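You operate a simulated robot arm through the tools that you are given. There is no shell and no other tool. Be economical: measure what you need, move in short steps, check, and stop when the job is done.

The job below is to be done with a simulated robot arm. You get a single attempt, and the scene is never put back.

JOB
Set the piano by the yellow lesson card, then play the recording back.
Fine: the card's voice and volume; hear it to the end, then switch off.

The check looks at the end state, three seconds after you hand in, the way a careful person would. Anything else that was tipped, shoved, dropped, spilled or broken makes it a failure.

ROBOT AND FRAMES
A 6-joint arm with a two-finger parallel gripper, fixed in place. Base frame: the origin is at the foot of the arm, x ahead of it, y to its left, z up. Lengths are in mm, angles in rad, forces in N, time in s.
With the tool pointing down near the work surface it reaches from about 360 to 820 mm from the base axis. Its first joint turns from -2.897 to 2.897 rad. Payload 3.91 kg.
The TCP is the grasp point between the finger pads, 30 mm short of the fingertips. In the tool frame z runs along the fingers and y along their closing line. The gripper opens to 110 mm. The fingers are 20 mm wide and 10 mm thick; the gripper's body (48 by 112 mm) begins 55 mm behind the TCP.
Orientation is told as [roll, pitch, yaw] about the base's x, y, z axes, in that order, counted from this pose: with the fingers straight down and closing along the base's y, the tool's x points along the base's -x, its y along +y and its z along -z.

CONTROLS
- The arm moves only by the tool step_arm. Its argument "plan" is a list of rows, each a list of 3 entries, a list of its own where there are three numbers: the turn, a rotation vector about the tool's x, y, z in rad, then the shift along the tool's x, y, z in m, then the gripper command, from -1 (shut) to 1 (fully open), values between in proportion. In form: [[[rx, ry, rz], [tx, ty, tz], gripper], ...]. A call has 1 to 8 rows; each row shifts and turns the commanded pose from where the row before left it, along the tool's axes as they then stand. Rows are played at 5 a second. More than 50 mm and 0.15 rad between two rows, or a gripper value outside its range, and nothing of the call is played. Where a pose cannot be reached the arm comes as near as it can. A force on the tool above 40 N (or 10 N above the force at the start of the call, whichever is more), or a blocked arm, ends the call early, and 0.2 s more pass. Each finger travels about 45 mm/s and halts on what it meets, pressing with about 28 N; the grip force reading is that of the motor and also rises with nothing between the fingers. The clock runs only during rows and for 0.2 s after the last one: add rows that do not move to give the fingers time. It gives the time, the measured TCP pose, the force on the tool (base axes), the opening and the grip force at its end, in the units of the frame above (readings bear some noise), with the torque about the TCP (base axes, N m) and any sound that the robot's microphone picked up.
- Cameras (640 x 400 px; columns grow to the right, rows downward): "scene" is fixed at [49, -497.6, 1488.7]; the picture's right is [-0.36, -0.93, 0.00], its down [-0.89, 0.34, -0.29] and it looks along [0.27, -0.11, -0.96] (base axes); focal length 225 px, centre (320, 200). "wrist" rides on the gripper at [77, 7, -114] in the tool frame; the picture's right is [-0.09, 1.00, 0.00], its down [-0.80, -0.07, -0.59] and it looks along [-0.59, -0.05, 0.80] (tool axes); focal length 270 px, centre (320, 200). There is no depth. A picture from a camera that has moved, and an enlarged one, comes with that camera's place and axes in the base frame and with its lens.
- grab_frame(camera): a new picture of that camera. No time passes.
- lift_body(by): slides the trunk up (or, below 0, down) by that many mm; the arm rides with it, the base frame stays. It gives what a move gives, with no picture.
- enlarge(camera, box): a new picture of the part [left, top, right, bottom] of that camera's present view, enlarged. No time passes.
- sign_off(): hands the job in; it is judged then, once.

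Work in short steps. Places have to be worked out from the pictures, the camera data and where the tool is seen: move nearer, look again, correct. Check each grasp and each placing, and mend what went wrong. You have 120 turns and 68 pictures in all, those below and enlarged ones among them. Open the gripper and draw the arm clear of the work before you hand the job in, unless the task says otherwise; then end with one line.

The tools are called after "Emit:" as name(argument=value, ...) on one line, values as JSON. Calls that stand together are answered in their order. step_arm: Moves the arm, as the interface text tells. Its arguments: {"type":"object","properties":{"plan":{"type":"array","items":{"type":"array"}}},"required":["plan"]} The other tools are called the same way: lift_body (by) slides the trunk up or down; grab_frame (camera) takes a picture; enlarge (camera, box) takes an enlarged picture of a part of a camera's view; sign_off () hands the job in.

At the start:

```text
time_s: 0.0
ee_pos: [481.2, -110.4, 982.5]
tool_rot: [0.001, 0.0, 0.0]
contact_force: [0.9, -1.7, 0.6]
ft_torque: [-0.02, 0.01, 0.01]
finger_gap: 110.0
grip_force: 0.1
trunk travel left (down, up): [-500.0, 110.0]
```

scene: 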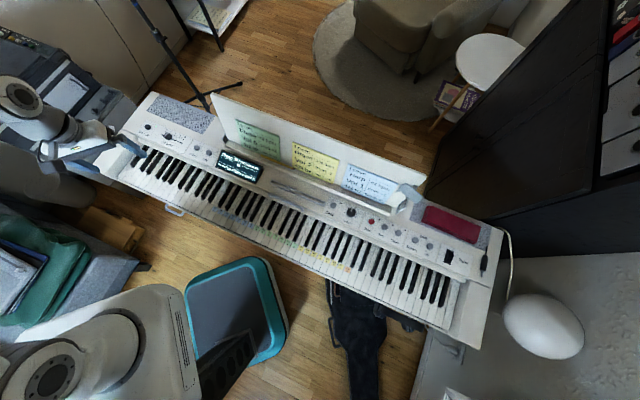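
wrist: 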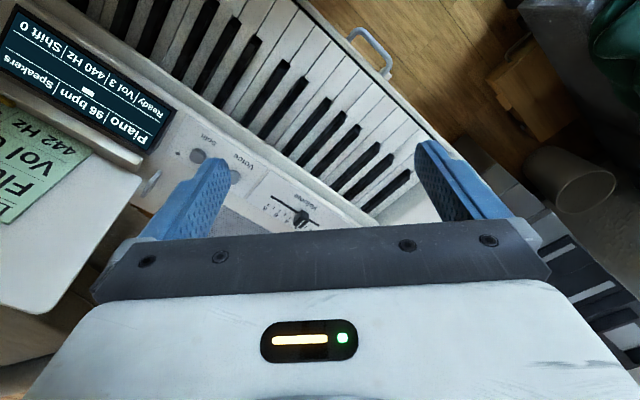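

The piano shows three cards and a panel; I'll enlarge the cards and the panel to read them.

Emit:
enlarge(camera="scene", box=[210, 100, 420, 231])

Emit:
enlarge(camera="scene", box=[320, 190, 500, 302])

Emit:
enlarge(camera="scene", box=[120, 80, 280, 180])

```text
3.05 times, centred on (315, 166) of scene
camera zoom: at [49.0, -497.6, 1488.7], right [-0.36, -0.93, 0.0], down [-0.89, 0.34, -0.29], along [0.27, -0.11, -0.96], focal length 685 px, centre (335, 305)
```

zoom: 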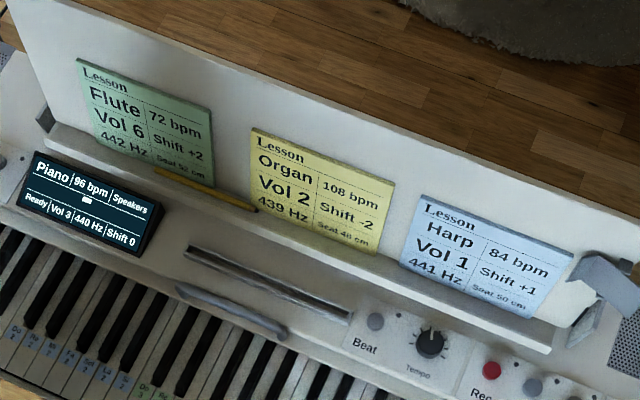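

```text
3.56 times, centred on (410, 246) of scene
camera zoom: at [49.0, -497.6, 1488.7], right [-0.36, -0.93, 0.0], down [-0.89, 0.34, -0.29], along [0.27, -0.11, -0.96], focal length 799 px, centre (0, 36)
```

zoom: 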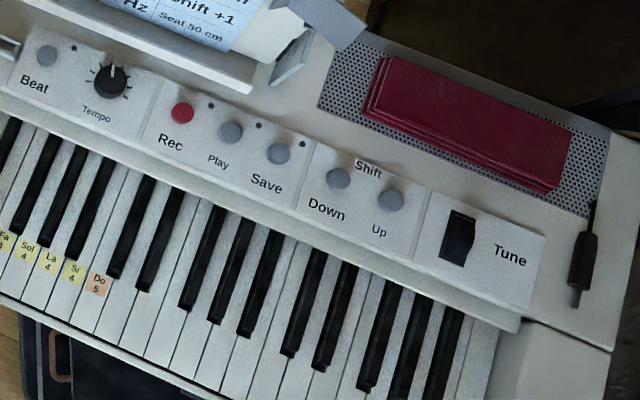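

```text
4.00 times, centred on (200, 130) of scene
camera zoom: at [49.0, -497.6, 1488.7], right [-0.36, -0.93, 0.0], down [-0.89, 0.34, -0.29], along [0.27, -0.11, -0.96], focal length 899 px, centre (800, 480)
```

zoom: 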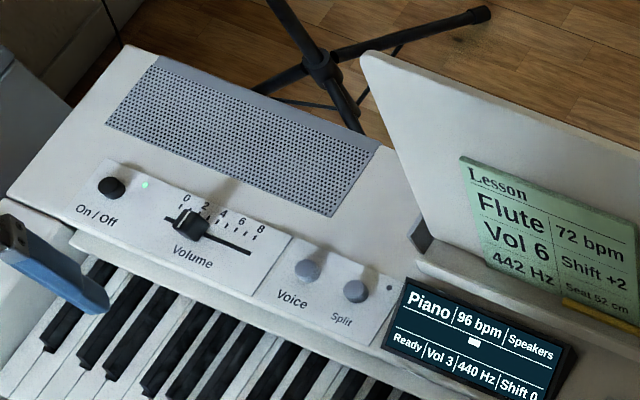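

Triangulating puts the panel around z≈770, the volume knob near (679,-151), the voice button near (592,-239), On/Off near (743,-89) and Play near (92,-740). The piano's long axis lies along (1,1). The card reads Organ, Vol 2. I'll move above the volume area with the gripper closed.

Emit:
step_arm(plan=[[[0, 0, 0], [-0.045, -0.008, 0], -1], [[0, 0, 0], [-0.045, -0.008, 0], -1], [[0, 0, 0], [-0.045, -0.008, 0], -1], [[0, 0, 0], [-0.03, -0.008, 0.02], -1], [[0, 0, 0.13], [0, 0, 0.01], -1], [[0, 0, 0.13], [0, 0, 0.01], -1], [[0, 0, 0.13], [0, 0, 0.01], -1], [[0, 0, 0.13], [0, 0, 0.01], -1]])

Emit:
step_arm(plan=[[[0, 0, 0.13], [0, 0, 0.0], -1], [[0, 0, 0.135], [0, 0, 0.0], -1], [[0, 0, 0], [0, 0, 0], -1]])

Emit:
grab_frame(camera="wrist")

Emit:
grab_frame(camera="scene")

```text
time_s: 1.8
ee_pos: [645.9, -143.8, 922.4]
tool_rot: [0.0, 0.0, -0.523]
contact_force: [-1.1, 0.0, -0.8]
ft_torque: [0.01, 0.0, 0.03]
finger_gap: 0.0
grip_force: 28.2
trunk travel left (down, up): [-500.0, 110.0]
```

```text
time_s: 2.6
ee_pos: [645.2, -143.4, 921.4]
tool_rot: [0.001, 0.001, -0.786]
contact_force: [0.5, -0.1, 0.6]
ft_torque: [0.01, 0.0, -0.02]
finger_gap: 0.0
grip_force: 27.9
trunk travel left (down, up): [-500.0, 110.0]
```

```text
62 pictures are left
camera wrist: at [596.3, -84.3, 1035.3], right [0.77, 0.64, 0.0], down [0.52, -0.62, 0.59], along [0.38, -0.46, -0.8], focal length 270 px, centre (320, 200)
```

wrist: 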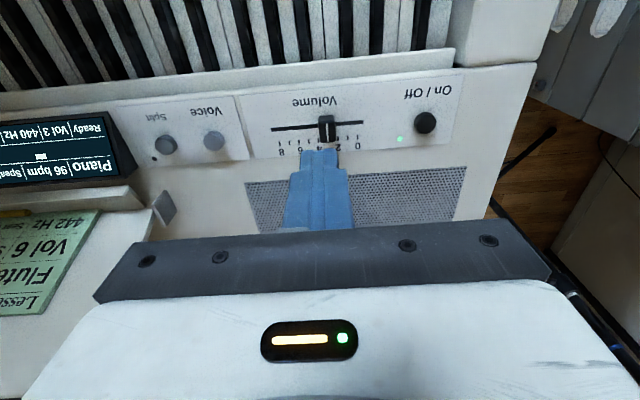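

```text
61 pictures are left
```

scene: 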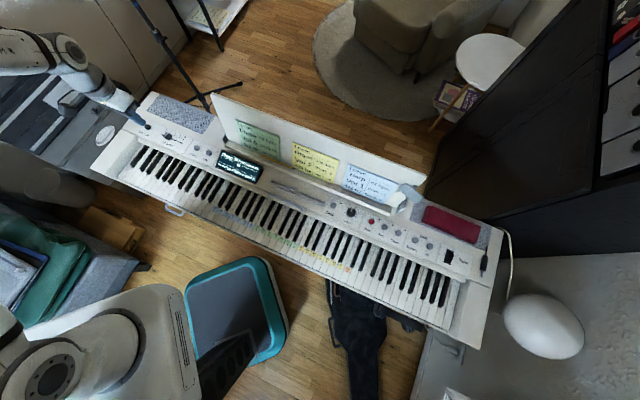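

The view agrees: piano axis at 45°, panel about z 775–785. Next I go above the Voice button, estimated at (586,-243), with the fingertips about 40 mm up.

Emit:
step_arm(plan=[[[0, 0, 0], [-0.01, -0.037, 0], -1], [[0, 0, 0], [-0.01, -0.037, 0.02], -1], [[0, 0, 0], [-0.0087, -0.038, 0.025], -1], [[0, 0, 0], [0, 0, 0.02], -1], [[0, 0, 0], [0, 0, 0], -1]])

Emit:
grab_frame(camera="wrist")

Emit:
enlarge(camera="scene", box=[120, 80, 280, 180])

```text
time_s: 3.8
ee_pos: [586.5, -242.9, 856.5]
tool_rot: [0.0, 0.0, -0.786]
contact_force: [0.6, 0.4, -0.1]
ft_torque: [0.04, -0.02, 0.02]
finger_gap: 0.2
grip_force: 28.1
trunk travel left (down, up): [-500.0, 110.0]
```

```text
60 pictures are left
camera wrist: at [536.6, -183.0, 970.9], right [0.77, 0.64, 0.0], down [0.52, -0.62, 0.59], along [0.38, -0.46, -0.8], focal length 270 px, centre (320, 200)
```

wrist: 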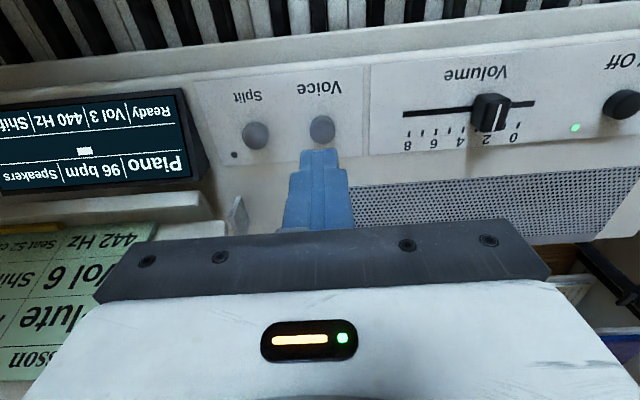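

```text
4.00 times, centred on (200, 130) of scene
camera zoom: at [49.0, -497.6, 1488.7], right [-0.36, -0.93, 0.0], down [-0.89, 0.34, -0.29], along [0.27, -0.11, -0.96], focal length 899 px, centre (800, 480)
```

zoom: 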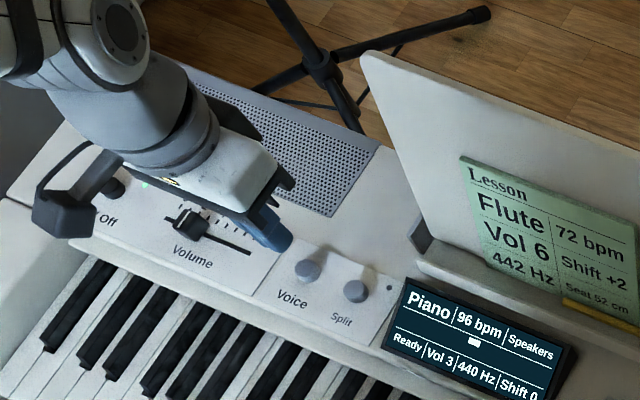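

The tip is lined up with Voice within a couple of mm, and the button top computes to z≈783–786. Descending carefully to just above it.

Emit:
step_arm(plan=[[[0, 0, 0], [0.0, 0.002, 0.015], -1], [[0, 0, 0], [0, 0, 0.015], -1], [[0, 0, 0], [0, 0, 0.003], -1], [[0, 0, 0], [0, 0, 0.003], -1], [[0, 0, 0], [0, 0, 0], -1]])

Emit:
grab_frame(camera="wrist")

```text
time_s: 5.0
ee_pos: [587.1, -242.0, 822.5]
tool_rot: [0.0, 0.0, -0.785]
contact_force: [0.3, 0.2, 0.5]
ft_torque: [-0.03, 0.03, -0.05]
finger_gap: 0.1
grip_force: 27.6
trunk travel left (down, up): [-500.0, 110.0]
```

```text
58 pictures are left
camera wrist: at [538.3, -182.3, 934.8], right [0.77, 0.64, 0.0], down [0.52, -0.62, 0.59], along [0.38, -0.46, -0.8], focal length 270 px, centre (320, 200)
```

wrist: 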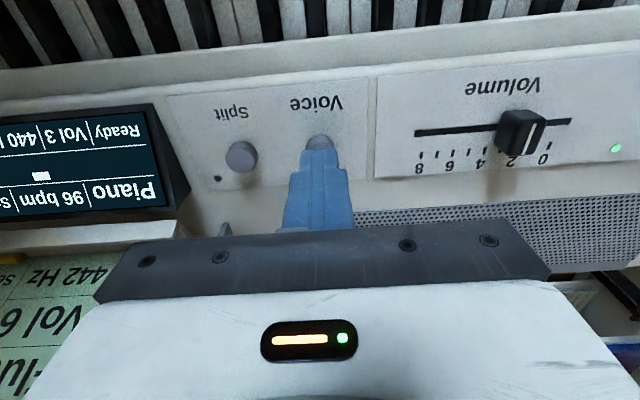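

Not yet in contact, with the tip at z≈792. I continue down in small steps with a slight shift toward the player.

Emit:
step_arm(plan=[[[0, 0, 0], [0.002, 0.0, 0.003], -1], [[0, 0, 0], [0, 0, 0.003], -1], [[0, 0, 0], [0, 0, 0.002], -1], [[0, 0, 0], [0, 0, 0.0], -1]])

```text
time_s: 6.0
ee_pos: [586.1, -241.3, 812.1]
tool_rot: [-0.001, -0.001, -0.784]
contact_force: [-0.7, -0.8, 2.1]
ft_torque: [-0.03, 0.06, 0.02]
finger_gap: 0.1
grip_force: 27.9
trunk travel left (down, up): [-500.0, 110.0]
heard: click
```

A click was heard. Raising 10 mm and reading the display.

Emit:
step_arm(plan=[[[0, 0, 0], [0, 0, -0.006], -1], [[0, 0, 0], [0, 0, -0.004], -1], [[0, 0, 0], [0, 0, 0], -1]])

Emit:
grab_frame(camera="wrist")

```text
time_s: 6.8
ee_pos: [586.9, -239.8, 823.3]
tool_rot: [0.001, 0.0, -0.786]
contact_force: [0.2, -0.5, -0.2]
ft_torque: [0.01, 0.01, -0.02]
finger_gap: 0.0
grip_force: 27.6
trunk travel left (down, up): [-500.0, 110.0]
```

```text
57 pictures are left
camera wrist: at [537.3, -180.9, 935.8], right [0.77, 0.64, 0.0], down [0.52, -0.62, 0.59], along [0.38, -0.46, -0.8], focal length 270 px, centre (320, 200)
```

wrist: 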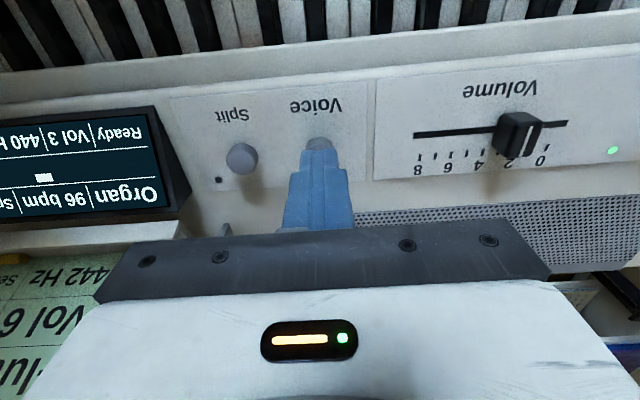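

The display reads Organ. Next is the volume slider: knob about +116 mm along tool y and +6 in x. I'll stop short on its high-volume side and lower the fingers beside it.

Emit:
step_arm(plan=[[[0, 0, 0], [0.002, 0.03, -0.01], -1], [[0, 0, 0], [0.002, 0.03, 0], -1], [[0, 0, 0], [0.002, 0.024, 0], -1], [[0, 0, 0], [0, 0, 0.01], -1], [[0, 0, 0], [0, 0, 0.006], -1], [[0, 0, 0], [0, 0, 0], -1]])

Emit:
grab_frame(camera="wrist")

```text
time_s: 8.2
ee_pos: [642.8, -177.0, 816.0]
tool_rot: [0.0, 0.0, -0.783]
contact_force: [0.5, -0.6, 0.0]
ft_torque: [-0.01, 0.0, 0.01]
finger_gap: 0.3
grip_force: 27.7
trunk travel left (down, up): [-500.0, 110.0]
```

```text
56 pictures are left
camera wrist: at [593.4, -118.6, 930.5], right [0.77, 0.64, 0.0], down [0.52, -0.62, 0.59], along [0.38, -0.46, -0.8], focal length 270 px, centre (320, 200)
```

wrist: 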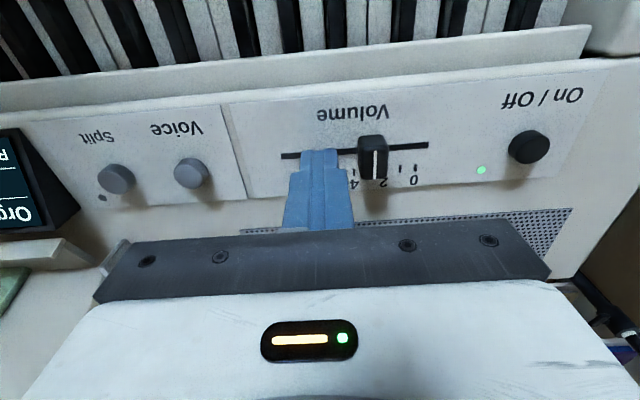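

Finger is beside the knob with roughly an 11 mm gap. Lowering 4 mm more and pushing gently.

Emit:
step_arm(plan=[[[0, 0, 0], [0, 0, 0.004], -1], [[0, 0, 0], [0, 0.005, 0], -1], [[0, 0, 0], [0, 0.004, 0], -1], [[0, 0, 0], [0, 0.003, 0], -1], [[0, 0, 0], [0, 0, 0], -1]])

Emit:
enlarge(camera="scene", box=[120, 80, 280, 180])

Emit:
grab_frame(camera="wrist")

```text
time_s: 9.4
ee_pos: [651.5, -168.8, 812.6]
tool_rot: [0.001, 0.0, -0.785]
contact_force: [0.6, -0.2, -0.2]
ft_torque: [-0.04, 0.02, -0.03]
finger_gap: 0.0
grip_force: 27.7
trunk travel left (down, up): [-500.0, 110.0]
```

```text
4.00 times, centred on (200, 130) of scene
camera zoom: at [49.0, -497.6, 1488.7], right [-0.36, -0.93, 0.0], down [-0.89, 0.34, -0.29], along [0.27, -0.11, -0.96], focal length 899 px, centre (800, 480)
```

zoom: 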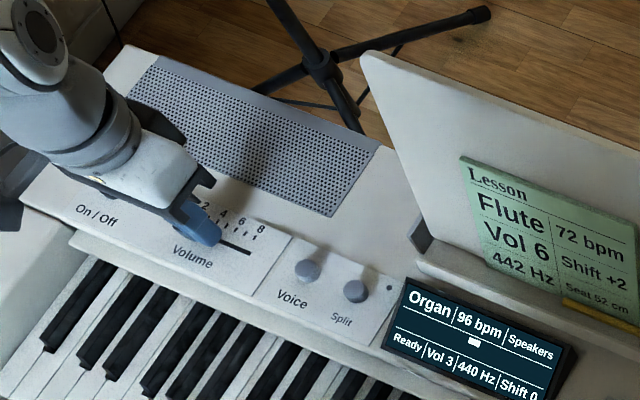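

```text
54 pictures are left
camera wrist: at [601.0, -108.5, 926.2], right [0.77, 0.64, 0.0], down [0.52, -0.62, 0.59], along [0.38, -0.46, -0.8], focal length 270 px, centre (320, 200)
```

wrist: 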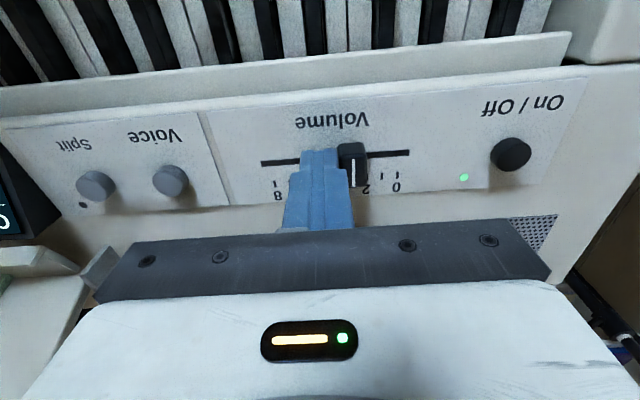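

Touching or nearly so, and the display still shows Vol 3. Pushing 6 mm more.

Emit:
step_arm(plan=[[[0, 0, 0], [0, 0.002, 0], -1], [[0, 0, 0], [0, 0.002, 0], -1], [[0, 0, 0], [0, 0.002, 0], -1], [[0, 0, 0], [0, 0, 0], -1]])

Emit:
enlarge(camera="scene", box=[120, 80, 280, 180])

Emit:
enlarge(camera="wrist", box=[220, 100, 460, 250])

```text
time_s: 10.4
ee_pos: [655.4, -162.8, 812.5]
tool_rot: [-0.001, 0.0, -0.786]
contact_force: [0.0, -0.3, 0.6]
ft_torque: [-0.04, 0.03, 0.0]
finger_gap: 0.0
grip_force: 28.0
trunk travel left (down, up): [-500.0, 110.0]
```

```text
4.00 times, centred on (200, 130) of scene
camera zoom: at [49.0, -497.6, 1488.7], right [-0.36, -0.93, 0.0], down [-0.89, 0.34, -0.29], along [0.27, -0.11, -0.96], focal length 899 px, centre (800, 480)
```

zoom: 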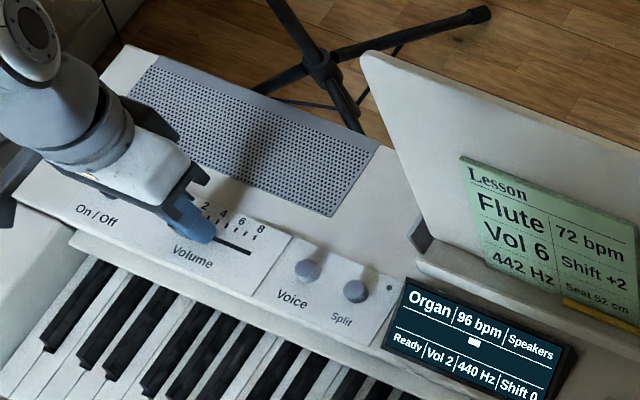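

```text
2.67 times, centred on (340, 175) of wrist
camera zoom: at [605.6, -104.1, 926.2], right [0.77, 0.64, 0.0], down [0.52, -0.62, 0.59], along [0.38, -0.46, -0.8], focal length 721 px, centre (267, 267)
```

zoom: 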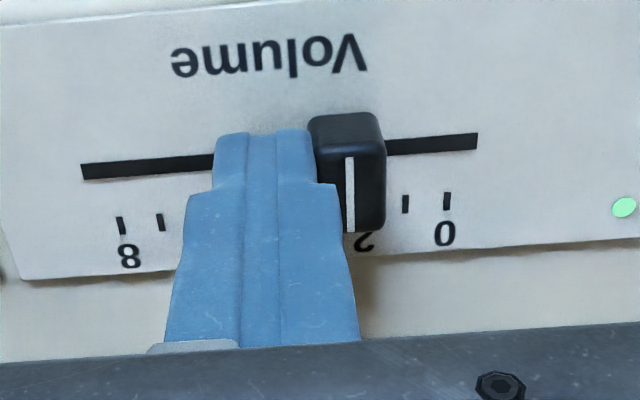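

Display now shows Vol 2, but the index looks short of the 2 mark (about 2.4). Nudging about 3 mm more to centre it.

Emit:
step_arm(plan=[[[0, 0, 0], [0, 0.0015, 0], -1], [[0, 0, 0], [0, 0.0015, 0], -1], [[0, 0, 0], [0, 0, 0], -1], [[0, 0, 0], [0, -0.01, 0], -1], [[0, 0, 0], [0, -0.01, 0], -1], [[0, 0, 0], [0, 0, -0.02], -1], [[0, 0, 0], [0, 0, 0], -1]])

Emit:
enlarge(camera="wrist", box=[220, 70, 460, 220])

Emit:
enlarge(camera="scene", box=[120, 80, 280, 180])

```text
time_s: 12.0
ee_pos: [642.8, -176.6, 831.9]
tool_rot: [0.0, 0.0, -0.786]
contact_force: [0.0, 0.6, 0.1]
ft_torque: [0.0, 0.01, 0.0]
finger_gap: 0.0
grip_force: 27.6
trunk travel left (down, up): [-500.0, 110.0]
```

```text
2.67 times, centred on (340, 145) of wrist
camera zoom: at [593.4, -116.5, 946.4], right [0.77, 0.64, 0.0], down [0.52, -0.62, 0.59], along [0.38, -0.46, -0.8], focal length 721 px, centre (267, 347)
```

zoom: 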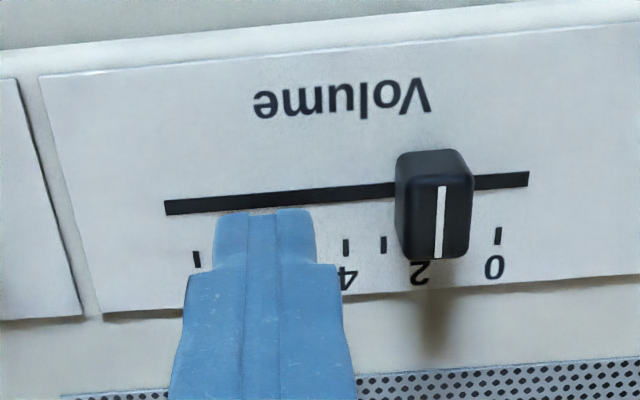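

```text
4.00 times, centred on (200, 130) of scene
camera zoom: at [49.0, -497.6, 1488.7], right [-0.36, -0.93, 0.0], down [-0.89, 0.34, -0.29], along [0.27, -0.11, -0.96], focal length 899 px, centre (800, 480)
```

zoom: 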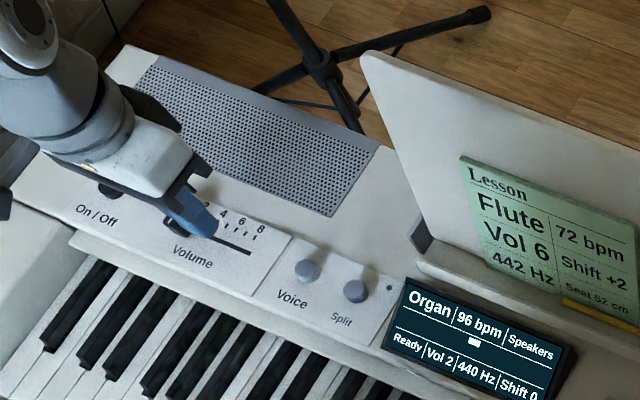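

The index sits at the 2 mark and the display says Organ / Vol 2. Now I raise and carry the arm on the player's side toward the Play button at about (92,-740).

Emit:
step_arm(plan=[[[0, 0, 0], [0.015, 0, -0.045], -1], [[0, 0, 0], [0.02, 0, -0.045], -1], [[0, 0, 0], [0.025, 0, -0.04], -1], [[0, 0, 0], [0, -0.048, 0], -1], [[0, 0, 0], [0, -0.048, 0], -1], [[0, 0, 0], [0, -0.048, 0], -1], [[0, 0, 0], [0, -0.048, 0], -1], [[0, 0, 0], [0, -0.048, 0], -1]])

Emit:
step_arm(plan=[[[0, 0, 0], [0, -0.048, 0], -1], [[0, 0, 0], [0, -0.048, 0], -1], [[0, 0, 0], [0, -0.048, 0], -1], [[0, 0, 0], [0, -0.048, 0], -1], [[0, 0, 0], [0, -0.048, 0], -1], [[0, 0, 0], [0, -0.048, 0], -1], [[0, 0, 0], [0, -0.048, 0], -1], [[0, 0, 0], [0, -0.048, 0], -1]])

Emit:
step_arm(plan=[[[0, 0, 0], [0, -0.048, 0], -1], [[0, 0, 0], [0, -0.048, 0], -1], [[0, 0, 0], [0, 0, 0], -1]])

Emit:
grab_frame(camera="wrist")

Emit:
grab_frame(camera="scene")

```text
time_s: 13.8
ee_pos: [430.8, -302.2, 966.3]
tool_rot: [-0.002, 0.0, -0.785]
contact_force: [0.5, -0.8, -0.4]
ft_torque: [0.02, 0.04, 0.02]
finger_gap: 0.2
grip_force: 28.6
trunk travel left (down, up): [-500.0, 110.0]
```

```text
time_s: 15.6
ee_pos: [156.5, -576.3, 962.1]
tool_rot: [0.001, -0.001, -0.786]
contact_force: [0.1, 0.4, 0.4]
ft_torque: [-0.02, 0.0, 0.01]
finger_gap: 0.2
grip_force: 28.1
trunk travel left (down, up): [-500.0, 110.0]
```

```text
time_s: 16.4
ee_pos: [89.3, -641.8, 963.1]
tool_rot: [0.0, -0.001, -0.785]
contact_force: [0.8, -0.3, -1.5]
ft_torque: [0.0, -0.04, 0.02]
finger_gap: 0.0
grip_force: 27.8
trunk travel left (down, up): [-500.0, 110.0]
```

```text
49 pictures are left
camera wrist: at [39.3, -582.0, 1076.7], right [0.77, 0.64, 0.0], down [0.52, -0.62, 0.59], along [0.38, -0.46, -0.8], focal length 270 px, centre (320, 200)
```

wrist: 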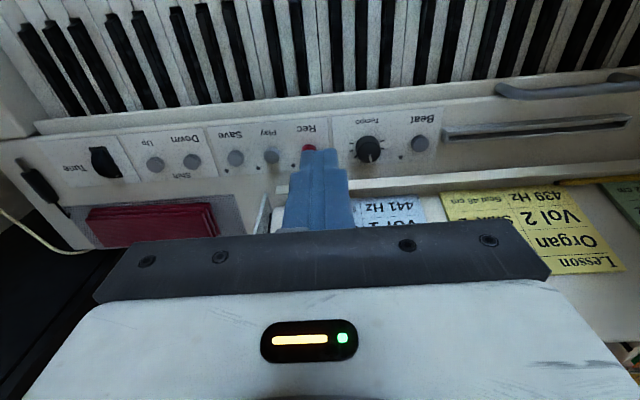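

```text
48 pictures are left
```

scene: 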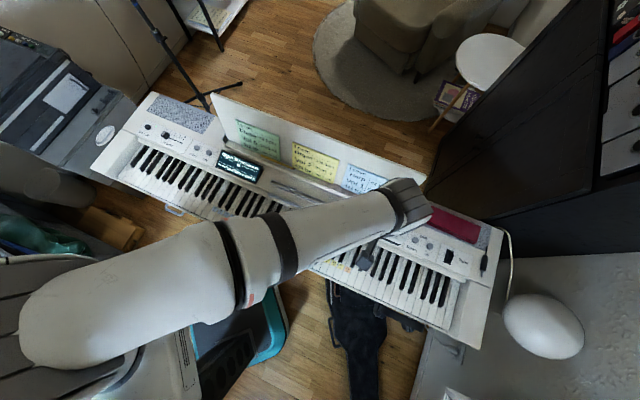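

Play from this view computes to about (93,-736), matching the scene estimate. I'll move sideways and partially in, then check clearance to the clip/stand.

Emit:
step_arm(plan=[[[0, 0, 0], [0, -0.032, 0], -1], [[0, 0, 0], [0, -0.032, 0], -1], [[0, 0, 0], [-0.03, 0, 0.03], -1], [[0, 0, 0], [-0.01, 0, 0.02], -1], [[0, 0, 0], [0, 0, 0], -1]])

Emit:
grab_frame(camera="wrist")

Emit:
enlarge(camera="scene", box=[340, 160, 500, 260])

```text
time_s: 17.6
ee_pos: [75.2, -716.3, 912.1]
tool_rot: [0.0, 0.0, -0.784]
contact_force: [0.3, -0.6, 0.4]
ft_torque: [0.01, -0.02, -0.04]
finger_gap: 0.0
grip_force: 27.7
trunk travel left (down, up): [-500.0, 110.0]
```

```text
47 pictures are left
camera wrist: at [24.1, -656.5, 1026.4], right [0.77, 0.64, 0.0], down [0.52, -0.62, 0.59], along [0.38, -0.46, -0.8], focal length 270 px, centre (320, 200)
```

wrist: 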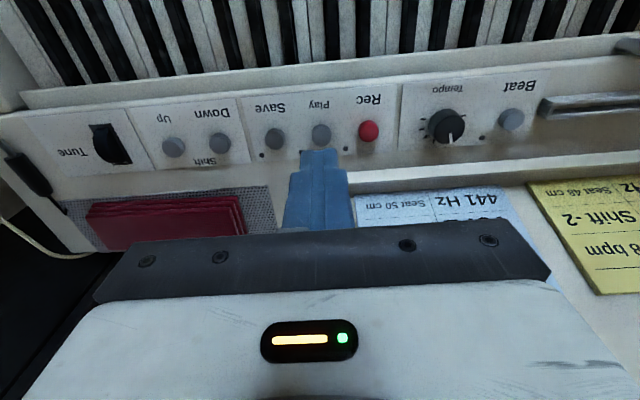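

```text
4.00 times, centred on (420, 210) of scene
camera zoom: at [49.0, -497.6, 1488.7], right [-0.36, -0.93, 0.0], down [-0.89, 0.34, -0.29], along [0.27, -0.11, -0.96], focal length 899 px, centre (-80, 160)
```

zoom: 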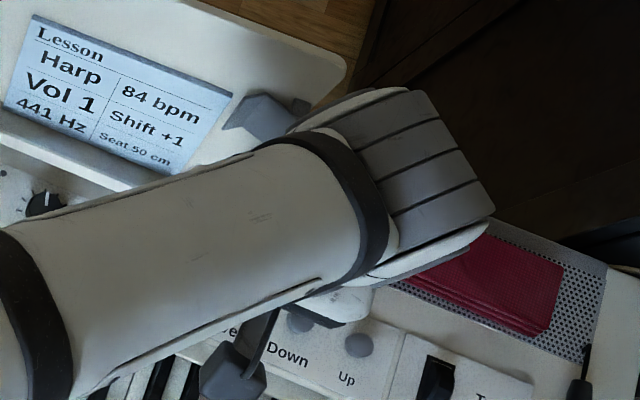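

Play is 25 mm further in. The stand leans back with about 50 mm clearance behind the hand. Moving over Play and descending most of the way.

Emit:
step_arm(plan=[[[0, 0, 0], [-0.025, 0, 0], -1], [[0, 0, 0], [0, 0, 0.03], -1], [[0, 0, 0], [0, 0, 0.03], -1], [[0, 0, 0], [0, 0, 0], -1]])

Emit:
grab_frame(camera="wrist")

Emit:
enlarge(camera="scene", box=[340, 160, 500, 260])

```text
time_s: 18.6
ee_pos: [93.3, -733.6, 853.0]
tool_rot: [-0.001, 0.001, -0.785]
contact_force: [0.2, -0.6, -0.3]
ft_torque: [-0.02, 0.0, 0.0]
finger_gap: 0.0
grip_force: 27.7
trunk travel left (down, up): [-500.0, 110.0]
```

```text
45 pictures are left
camera wrist: at [42.6, -673.7, 966.9], right [0.77, 0.64, 0.0], down [0.52, -0.62, 0.59], along [0.38, -0.46, -0.8], focal length 270 px, centre (320, 200)
```

wrist: 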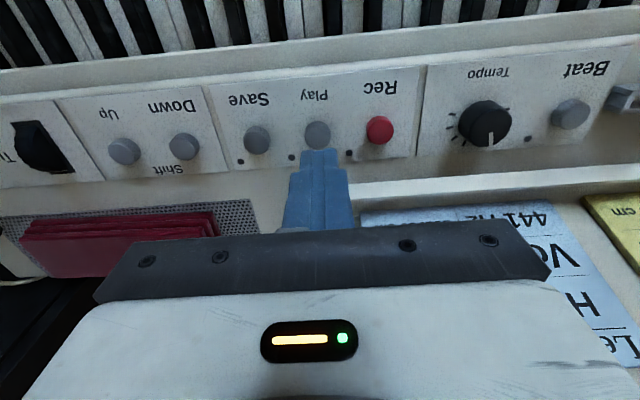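

```text
4.00 times, centred on (420, 210) of scene
camera zoom: at [49.0, -497.6, 1488.7], right [-0.36, -0.93, 0.0], down [-0.89, 0.34, -0.29], along [0.27, -0.11, -0.96], focal length 899 px, centre (-80, 160)
```

zoom: 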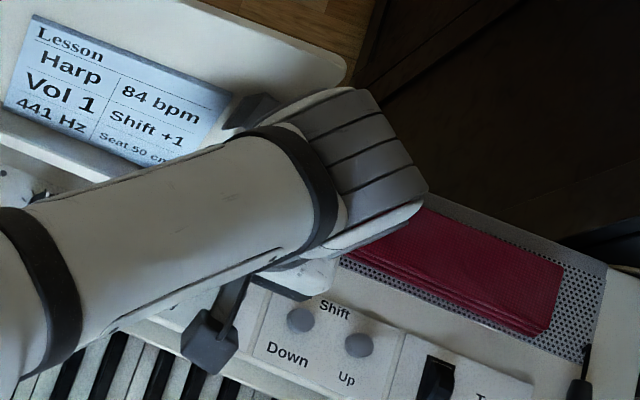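

Alignment matches the Voice press. Descending and pressing Play with the same motion, stopping at the click.

Emit:
step_arm(plan=[[[0, 0, 0], [0.002, 0.0, 0.015], -1], [[0, 0, 0], [0, 0, 0.015], -1], [[0, 0, 0], [0, 0, 0.003], -1], [[0, 0, 0], [0, 0, 0.003], -1], [[0, 0, 0], [0, 0, 0.003], -1], [[0, 0, 0], [0, 0, 0.002], -1], [[0, 0, 0], [0, 0, 0], -1]])

```text
time_s: 20.2
ee_pos: [89.9, -732.7, 812.4]
tool_rot: [0.002, 0.0, -0.785]
contact_force: [0.4, 1.4, 1.8]
ft_torque: [0.06, 0.01, 0.0]
finger_gap: 0.1
grip_force: 28.2
trunk travel left (down, up): [-500.0, 110.0]
heard: click
```

Clicked. Raising clear and listening, with a look at the display.

Emit:
step_arm(plan=[[[0, 0, 0], [0, 0, -0.015], -1], [[0, 0, 0], [0, 0, -0.03], -1], [[0, 0, 0], [0, 0, 0], -1]])

Emit:
enlarge(camera="scene", box=[180, 120, 300, 195])

```text
time_s: 21.0
ee_pos: [90.9, -732.5, 855.9]
tool_rot: [0.0, 0.001, -0.785]
contact_force: [-0.6, -0.3, 0.8]
ft_torque: [-0.02, 0.04, 0.01]
finger_gap: 0.1
grip_force: 27.7
trunk travel left (down, up): [-500.0, 110.0]
```

```text
5.33 times, centred on (240, 158) of scene
camera zoom: at [49.0, -497.6, 1488.7], right [-0.36, -0.93, 0.0], down [-0.89, 0.34, -0.29], along [0.27, -0.11, -0.96], focal length 1198 px, centre (747, 427)
```

zoom: 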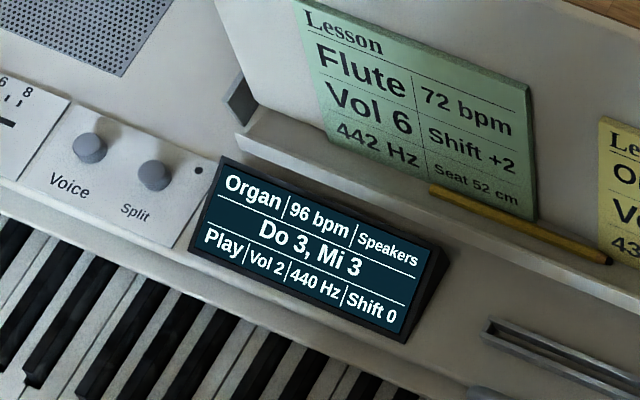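

It is playing (status "Play", Organ, Vol 2). While it plays I travel back along the player's side toward On/Off.

Emit:
step_arm(plan=[[[0, 0, 0], [0.0, 0, -0.045], -1], [[0, 0, 0], [0.03, 0, -0.045], -1], [[0, 0, 0], [0.03, 0, -0.015], -1], [[0, 0, 0], [0, 0.048, 0], -1], [[0, 0, 0], [0, 0.048, 0], -1], [[0, 0, 0], [0, 0.048, 0], -1], [[0, 0, 0], [0, 0.048, 0], -1], [[0, 0, 0], [0, 0.048, 0], -1]])

Emit:
step_arm(plan=[[[0, 0, 0], [0, 0.048, 0], -1], [[0, 0, 0], [0, 0.048, 0], -1], [[0, 0, 0], [0, 0.048, 0], -1], [[0, 0, 0], [0, 0.048, 0], -1], [[0, 0, 0], [0, 0.048, 0], -1], [[0, 0, 0], [0, 0.048, 0], -1], [[0, 0, 0], [0, 0.048, 0], -1], [[0, 0, 0], [0, 0.048, 0], -1]])

Emit:
step_arm(plan=[[[0, 0, 0], [0, 0.048, 0], -1], [[0, 0, 0], [0, 0.048, 0], -1], [[0, 0, 0], [0, 0.048, 0], -1], [[0, 0, 0], [0, 0.048, 0], -1], [[0, 0, 0], [0, 0.048, 0], -1], [[0, 0, 0], [-0.02, 0.04, 0], -1], [[0, 0, 0], [-0.02, 0, 0.03], -1], [[0, 0, 0], [0, 0, 0], -1]])

Emit:
grab_frame(camera="wrist")

Emit:
enlarge(camera="scene", box=[120, 80, 280, 180])

```text
refused: row 2 steps farther than a row can; nothing moved
```

```text
time_s: 22.8
ee_pos: [362.8, -458.2, 854.0]
tool_rot: [0.002, 0.001, -0.785]
contact_force: [0.5, -0.2, 0.1]
ft_torque: [-0.01, 0.02, 0.01]
finger_gap: 0.1
grip_force: 28.4
trunk travel left (down, up): [-500.0, 110.0]
```

```text
time_s: 24.6
ee_pos: [588.3, -291.0, 825.4]
tool_rot: [0.0, 0.0, -0.785]
contact_force: [-0.9, 0.2, -0.3]
ft_torque: [-0.01, 0.01, -0.02]
finger_gap: 0.0
grip_force: 27.9
trunk travel left (down, up): [-500.0, 110.0]
```

```text
42 pictures are left
camera wrist: at [539.0, -231.7, 939.5], right [0.77, 0.64, 0.0], down [0.52, -0.62, 0.59], along [0.38, -0.46, -0.8], focal length 270 px, centre (320, 200)
```

wrist: 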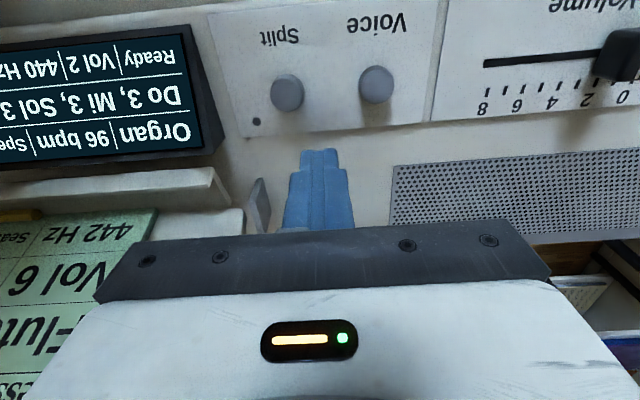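

```text
4.00 times, centred on (200, 130) of scene
camera zoom: at [49.0, -497.6, 1488.7], right [-0.36, -0.93, 0.0], down [-0.89, 0.34, -0.29], along [0.27, -0.11, -0.96], focal length 899 px, centre (800, 480)
```

zoom: 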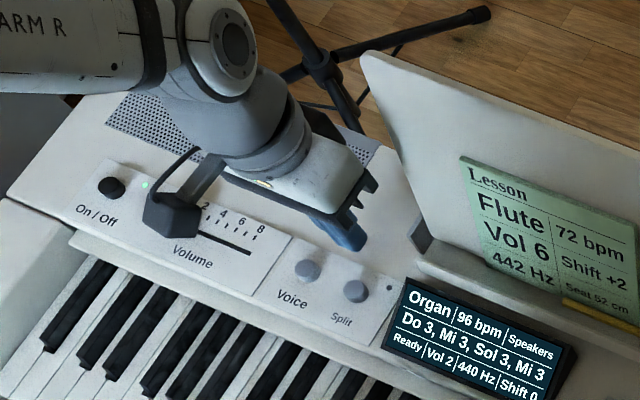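

One call was refused (the raise), so the following two ran low. Forces stayed near zero and nothing looks disturbed, but I'll verify that later. The display is back to "Ready" with the four-note sequence ended on its own. Raising, then moving above On/Off.

Emit:
step_arm(plan=[[[0, 0, 0], [0, 0, -0.04], -1], [[0, 0, 0], [0.018, 0.04, 0], -1], [[0, 0, 0], [0.018, 0.04, 0], -1], [[0, 0, 0], [0, 0.045, 0], -1], [[0, 0, 0], [0, 0.045, 0], -1], [[0, 0, 0], [0, 0.045, 0], -1], [[0, 0, 0], [0, 0.03, 0], -1], [[0, 0, 0], [0, 0, 0], -1]])

Emit:
grab_frame(camera="wrist")

Emit:
grab_frame(camera="scene")

Emit:
enlarge(camera="scene", box=[200, 100, 440, 250])

```text
time_s: 26.4
ee_pos: [738.9, -91.5, 864.5]
tool_rot: [0.0, -0.001, -0.786]
contact_force: [0.6, 0.3, -0.3]
ft_torque: [-0.03, 0.0, -0.01]
finger_gap: 0.2
grip_force: 28.3
trunk travel left (down, up): [-500.0, 110.0]
```

```text
40 pictures are left
camera wrist: at [688.6, -31.8, 977.8], right [0.77, 0.64, 0.0], down [0.52, -0.62, 0.59], along [0.38, -0.46, -0.8], focal length 270 px, centre (320, 200)
```

wrist: 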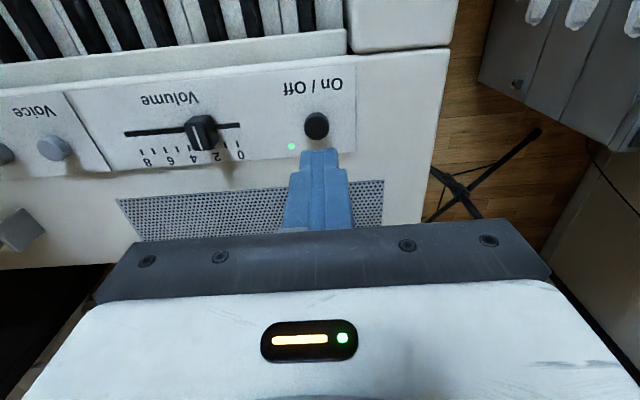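

```text
39 pictures are left
```

scene: 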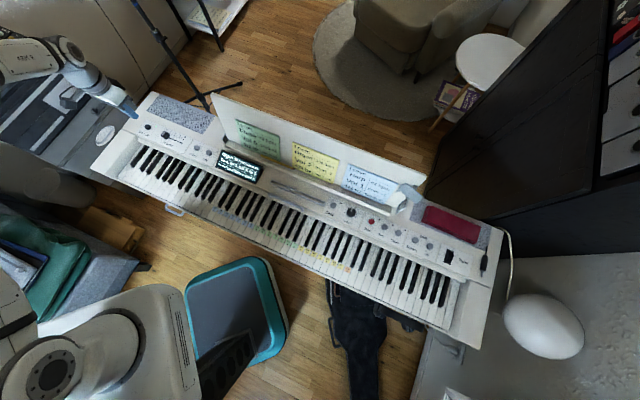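

```text
2.67 times, centred on (320, 175) of scene
camera zoom: at [49.0, -497.6, 1488.7], right [-0.36, -0.93, 0.0], down [-0.89, 0.34, -0.29], along [0.27, -0.11, -0.96], focal length 599 px, centre (320, 267)
```

zoom: 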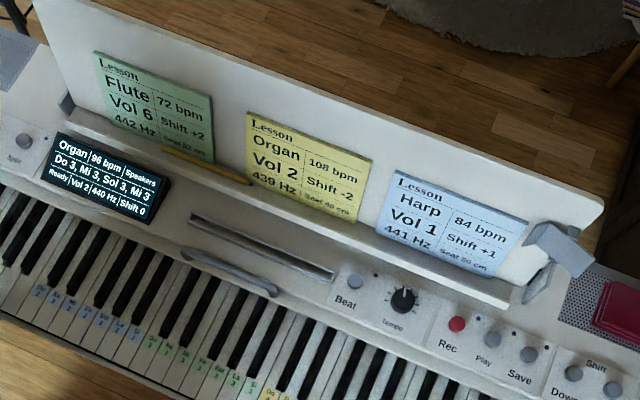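

Everything is intact, and the display shows Ready with the whole sequence played. Now pressing On/Off: shift x +3, y −1.5 mm, then down with small final steps.

Emit:
step_arm(plan=[[[0, 0, 0], [0.003, -0.0015, 0.02], -1], [[0, 0, 0], [0, 0, 0.018], -1], [[0, 0, 0], [0, 0, 0.004], -1], [[0, 0, 0], [0, 0, 0.003], -1], [[0, 0, 0], [0, 0, 0.003], -1], [[0, 0, 0], [0, 0, 0.002], -1], [[0, 0, 0], [0, 0, 0.002], -1], [[0, 0, 0], [0, 0, 0], -1]])

```text
time_s: 28.2
ee_pos: [733.8, -91.1, 814.9]
tool_rot: [-0.001, 0.001, -0.784]
contact_force: [0.1, 1.7, 0.9]
ft_torque: [0.02, -0.01, 0.02]
finger_gap: 0.0
grip_force: 28.0
trunk travel left (down, up): [-500.0, 110.0]
```

No click yet, only light contact. Pressing 1 mm at a time.

Emit:
step_arm(plan=[[[0, 0, 0], [0, 0, 0.001], -1], [[0, 0, 0], [0, 0, 0.001], -1], [[0, 0, 0], [0, 0, 0], -1]])

```text
time_s: 29.0
ee_pos: [733.0, -91.3, 811.7]
tool_rot: [0.0, 0.0, -0.785]
contact_force: [0.0, 0.9, 1.9]
ft_torque: [0.04, 0.02, -0.02]
finger_gap: 0.1
grip_force: 28.1
trunk travel left (down, up): [-500.0, 110.0]
heard: click
```

Click heard. Raising clear and checking that the power is off.

Emit:
step_arm(plan=[[[0, 0, 0], [0, 0, -0.015], -1], [[0, 0, 0], [0, 0, -0.04], -1], [[0, 0, 0], [0, 0, -0.045], 0], [[0, 0, 0], [0.045, 0, 0], 1], [[0, 0, 0], [0.045, 0, 0], 1], [[0, 0, 0], [0, 0, 0], 1], [[0, 0, 0], [0, 0, 0], 1]])

Emit:
grab_frame(camera="wrist")

Emit:
enlarge(camera="scene", box=[120, 80, 280, 180])

```text
time_s: 30.6
ee_pos: [667.7, -27.5, 911.6]
tool_rot: [0.002, -0.001, -0.785]
contact_force: [-0.4, -0.1, -0.4]
ft_torque: [0.01, 0.04, 0.0]
finger_gap: 103.4
grip_force: 0.0
trunk travel left (down, up): [-500.0, 110.0]
```

```text
37 pictures are left
camera wrist: at [618.1, 31.4, 1024.3], right [0.77, 0.64, 0.0], down [0.52, -0.62, 0.59], along [0.38, -0.46, -0.8], focal length 270 px, centre (320, 200)
```

wrist: 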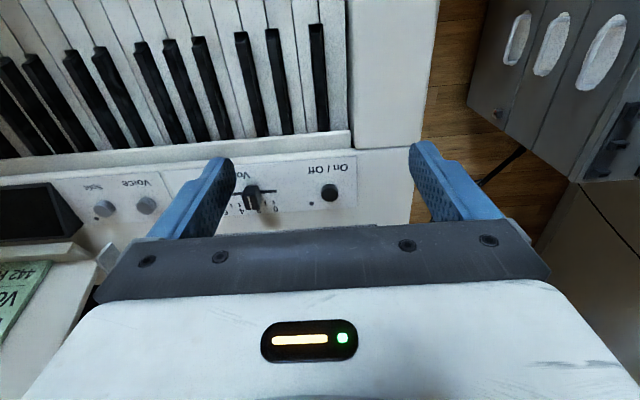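

```text
4.00 times, centred on (200, 130) of scene
camera zoom: at [49.0, -497.6, 1488.7], right [-0.36, -0.93, 0.0], down [-0.89, 0.34, -0.29], along [0.27, -0.11, -0.96], focal length 899 px, centre (800, 480)
```

zoom: 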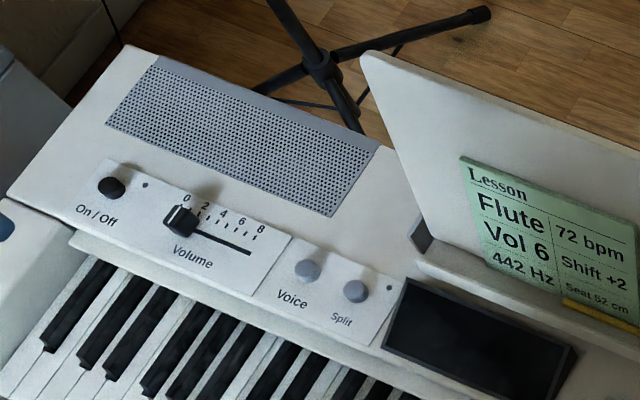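

The LED and display are off, the gripper is open and the arm is clear. I'll raise a little more and hand in.

Emit:
step_arm(plan=[[[0, 0, 0], [0, 0, -0.045], 1], [[0, 0, 0], [0, 0, -0.03], 1], [[0, 0, 0], [0, 0, 0], 1]])

Emit:
sign_off()

```text
time_s: 31.4
ee_pos: [668.0, -28.5, 985.8]
tool_rot: [-0.001, 0.0, -0.785]
contact_force: [0.0, 0.4, -0.7]
ft_torque: [0.02, -0.01, 0.02]
finger_gap: 110.0
grip_force: 0.1
trunk travel left (down, up): [-500.0, 110.0]
```

```text
The job is handed in.
```

The piano was set to Organ at Vol 2 from the yellow card, the recording played until the display went back to Ready, and the piano is switched off; I left the card's tempo, tuning and shift alone, reading the job as voice and volume only.
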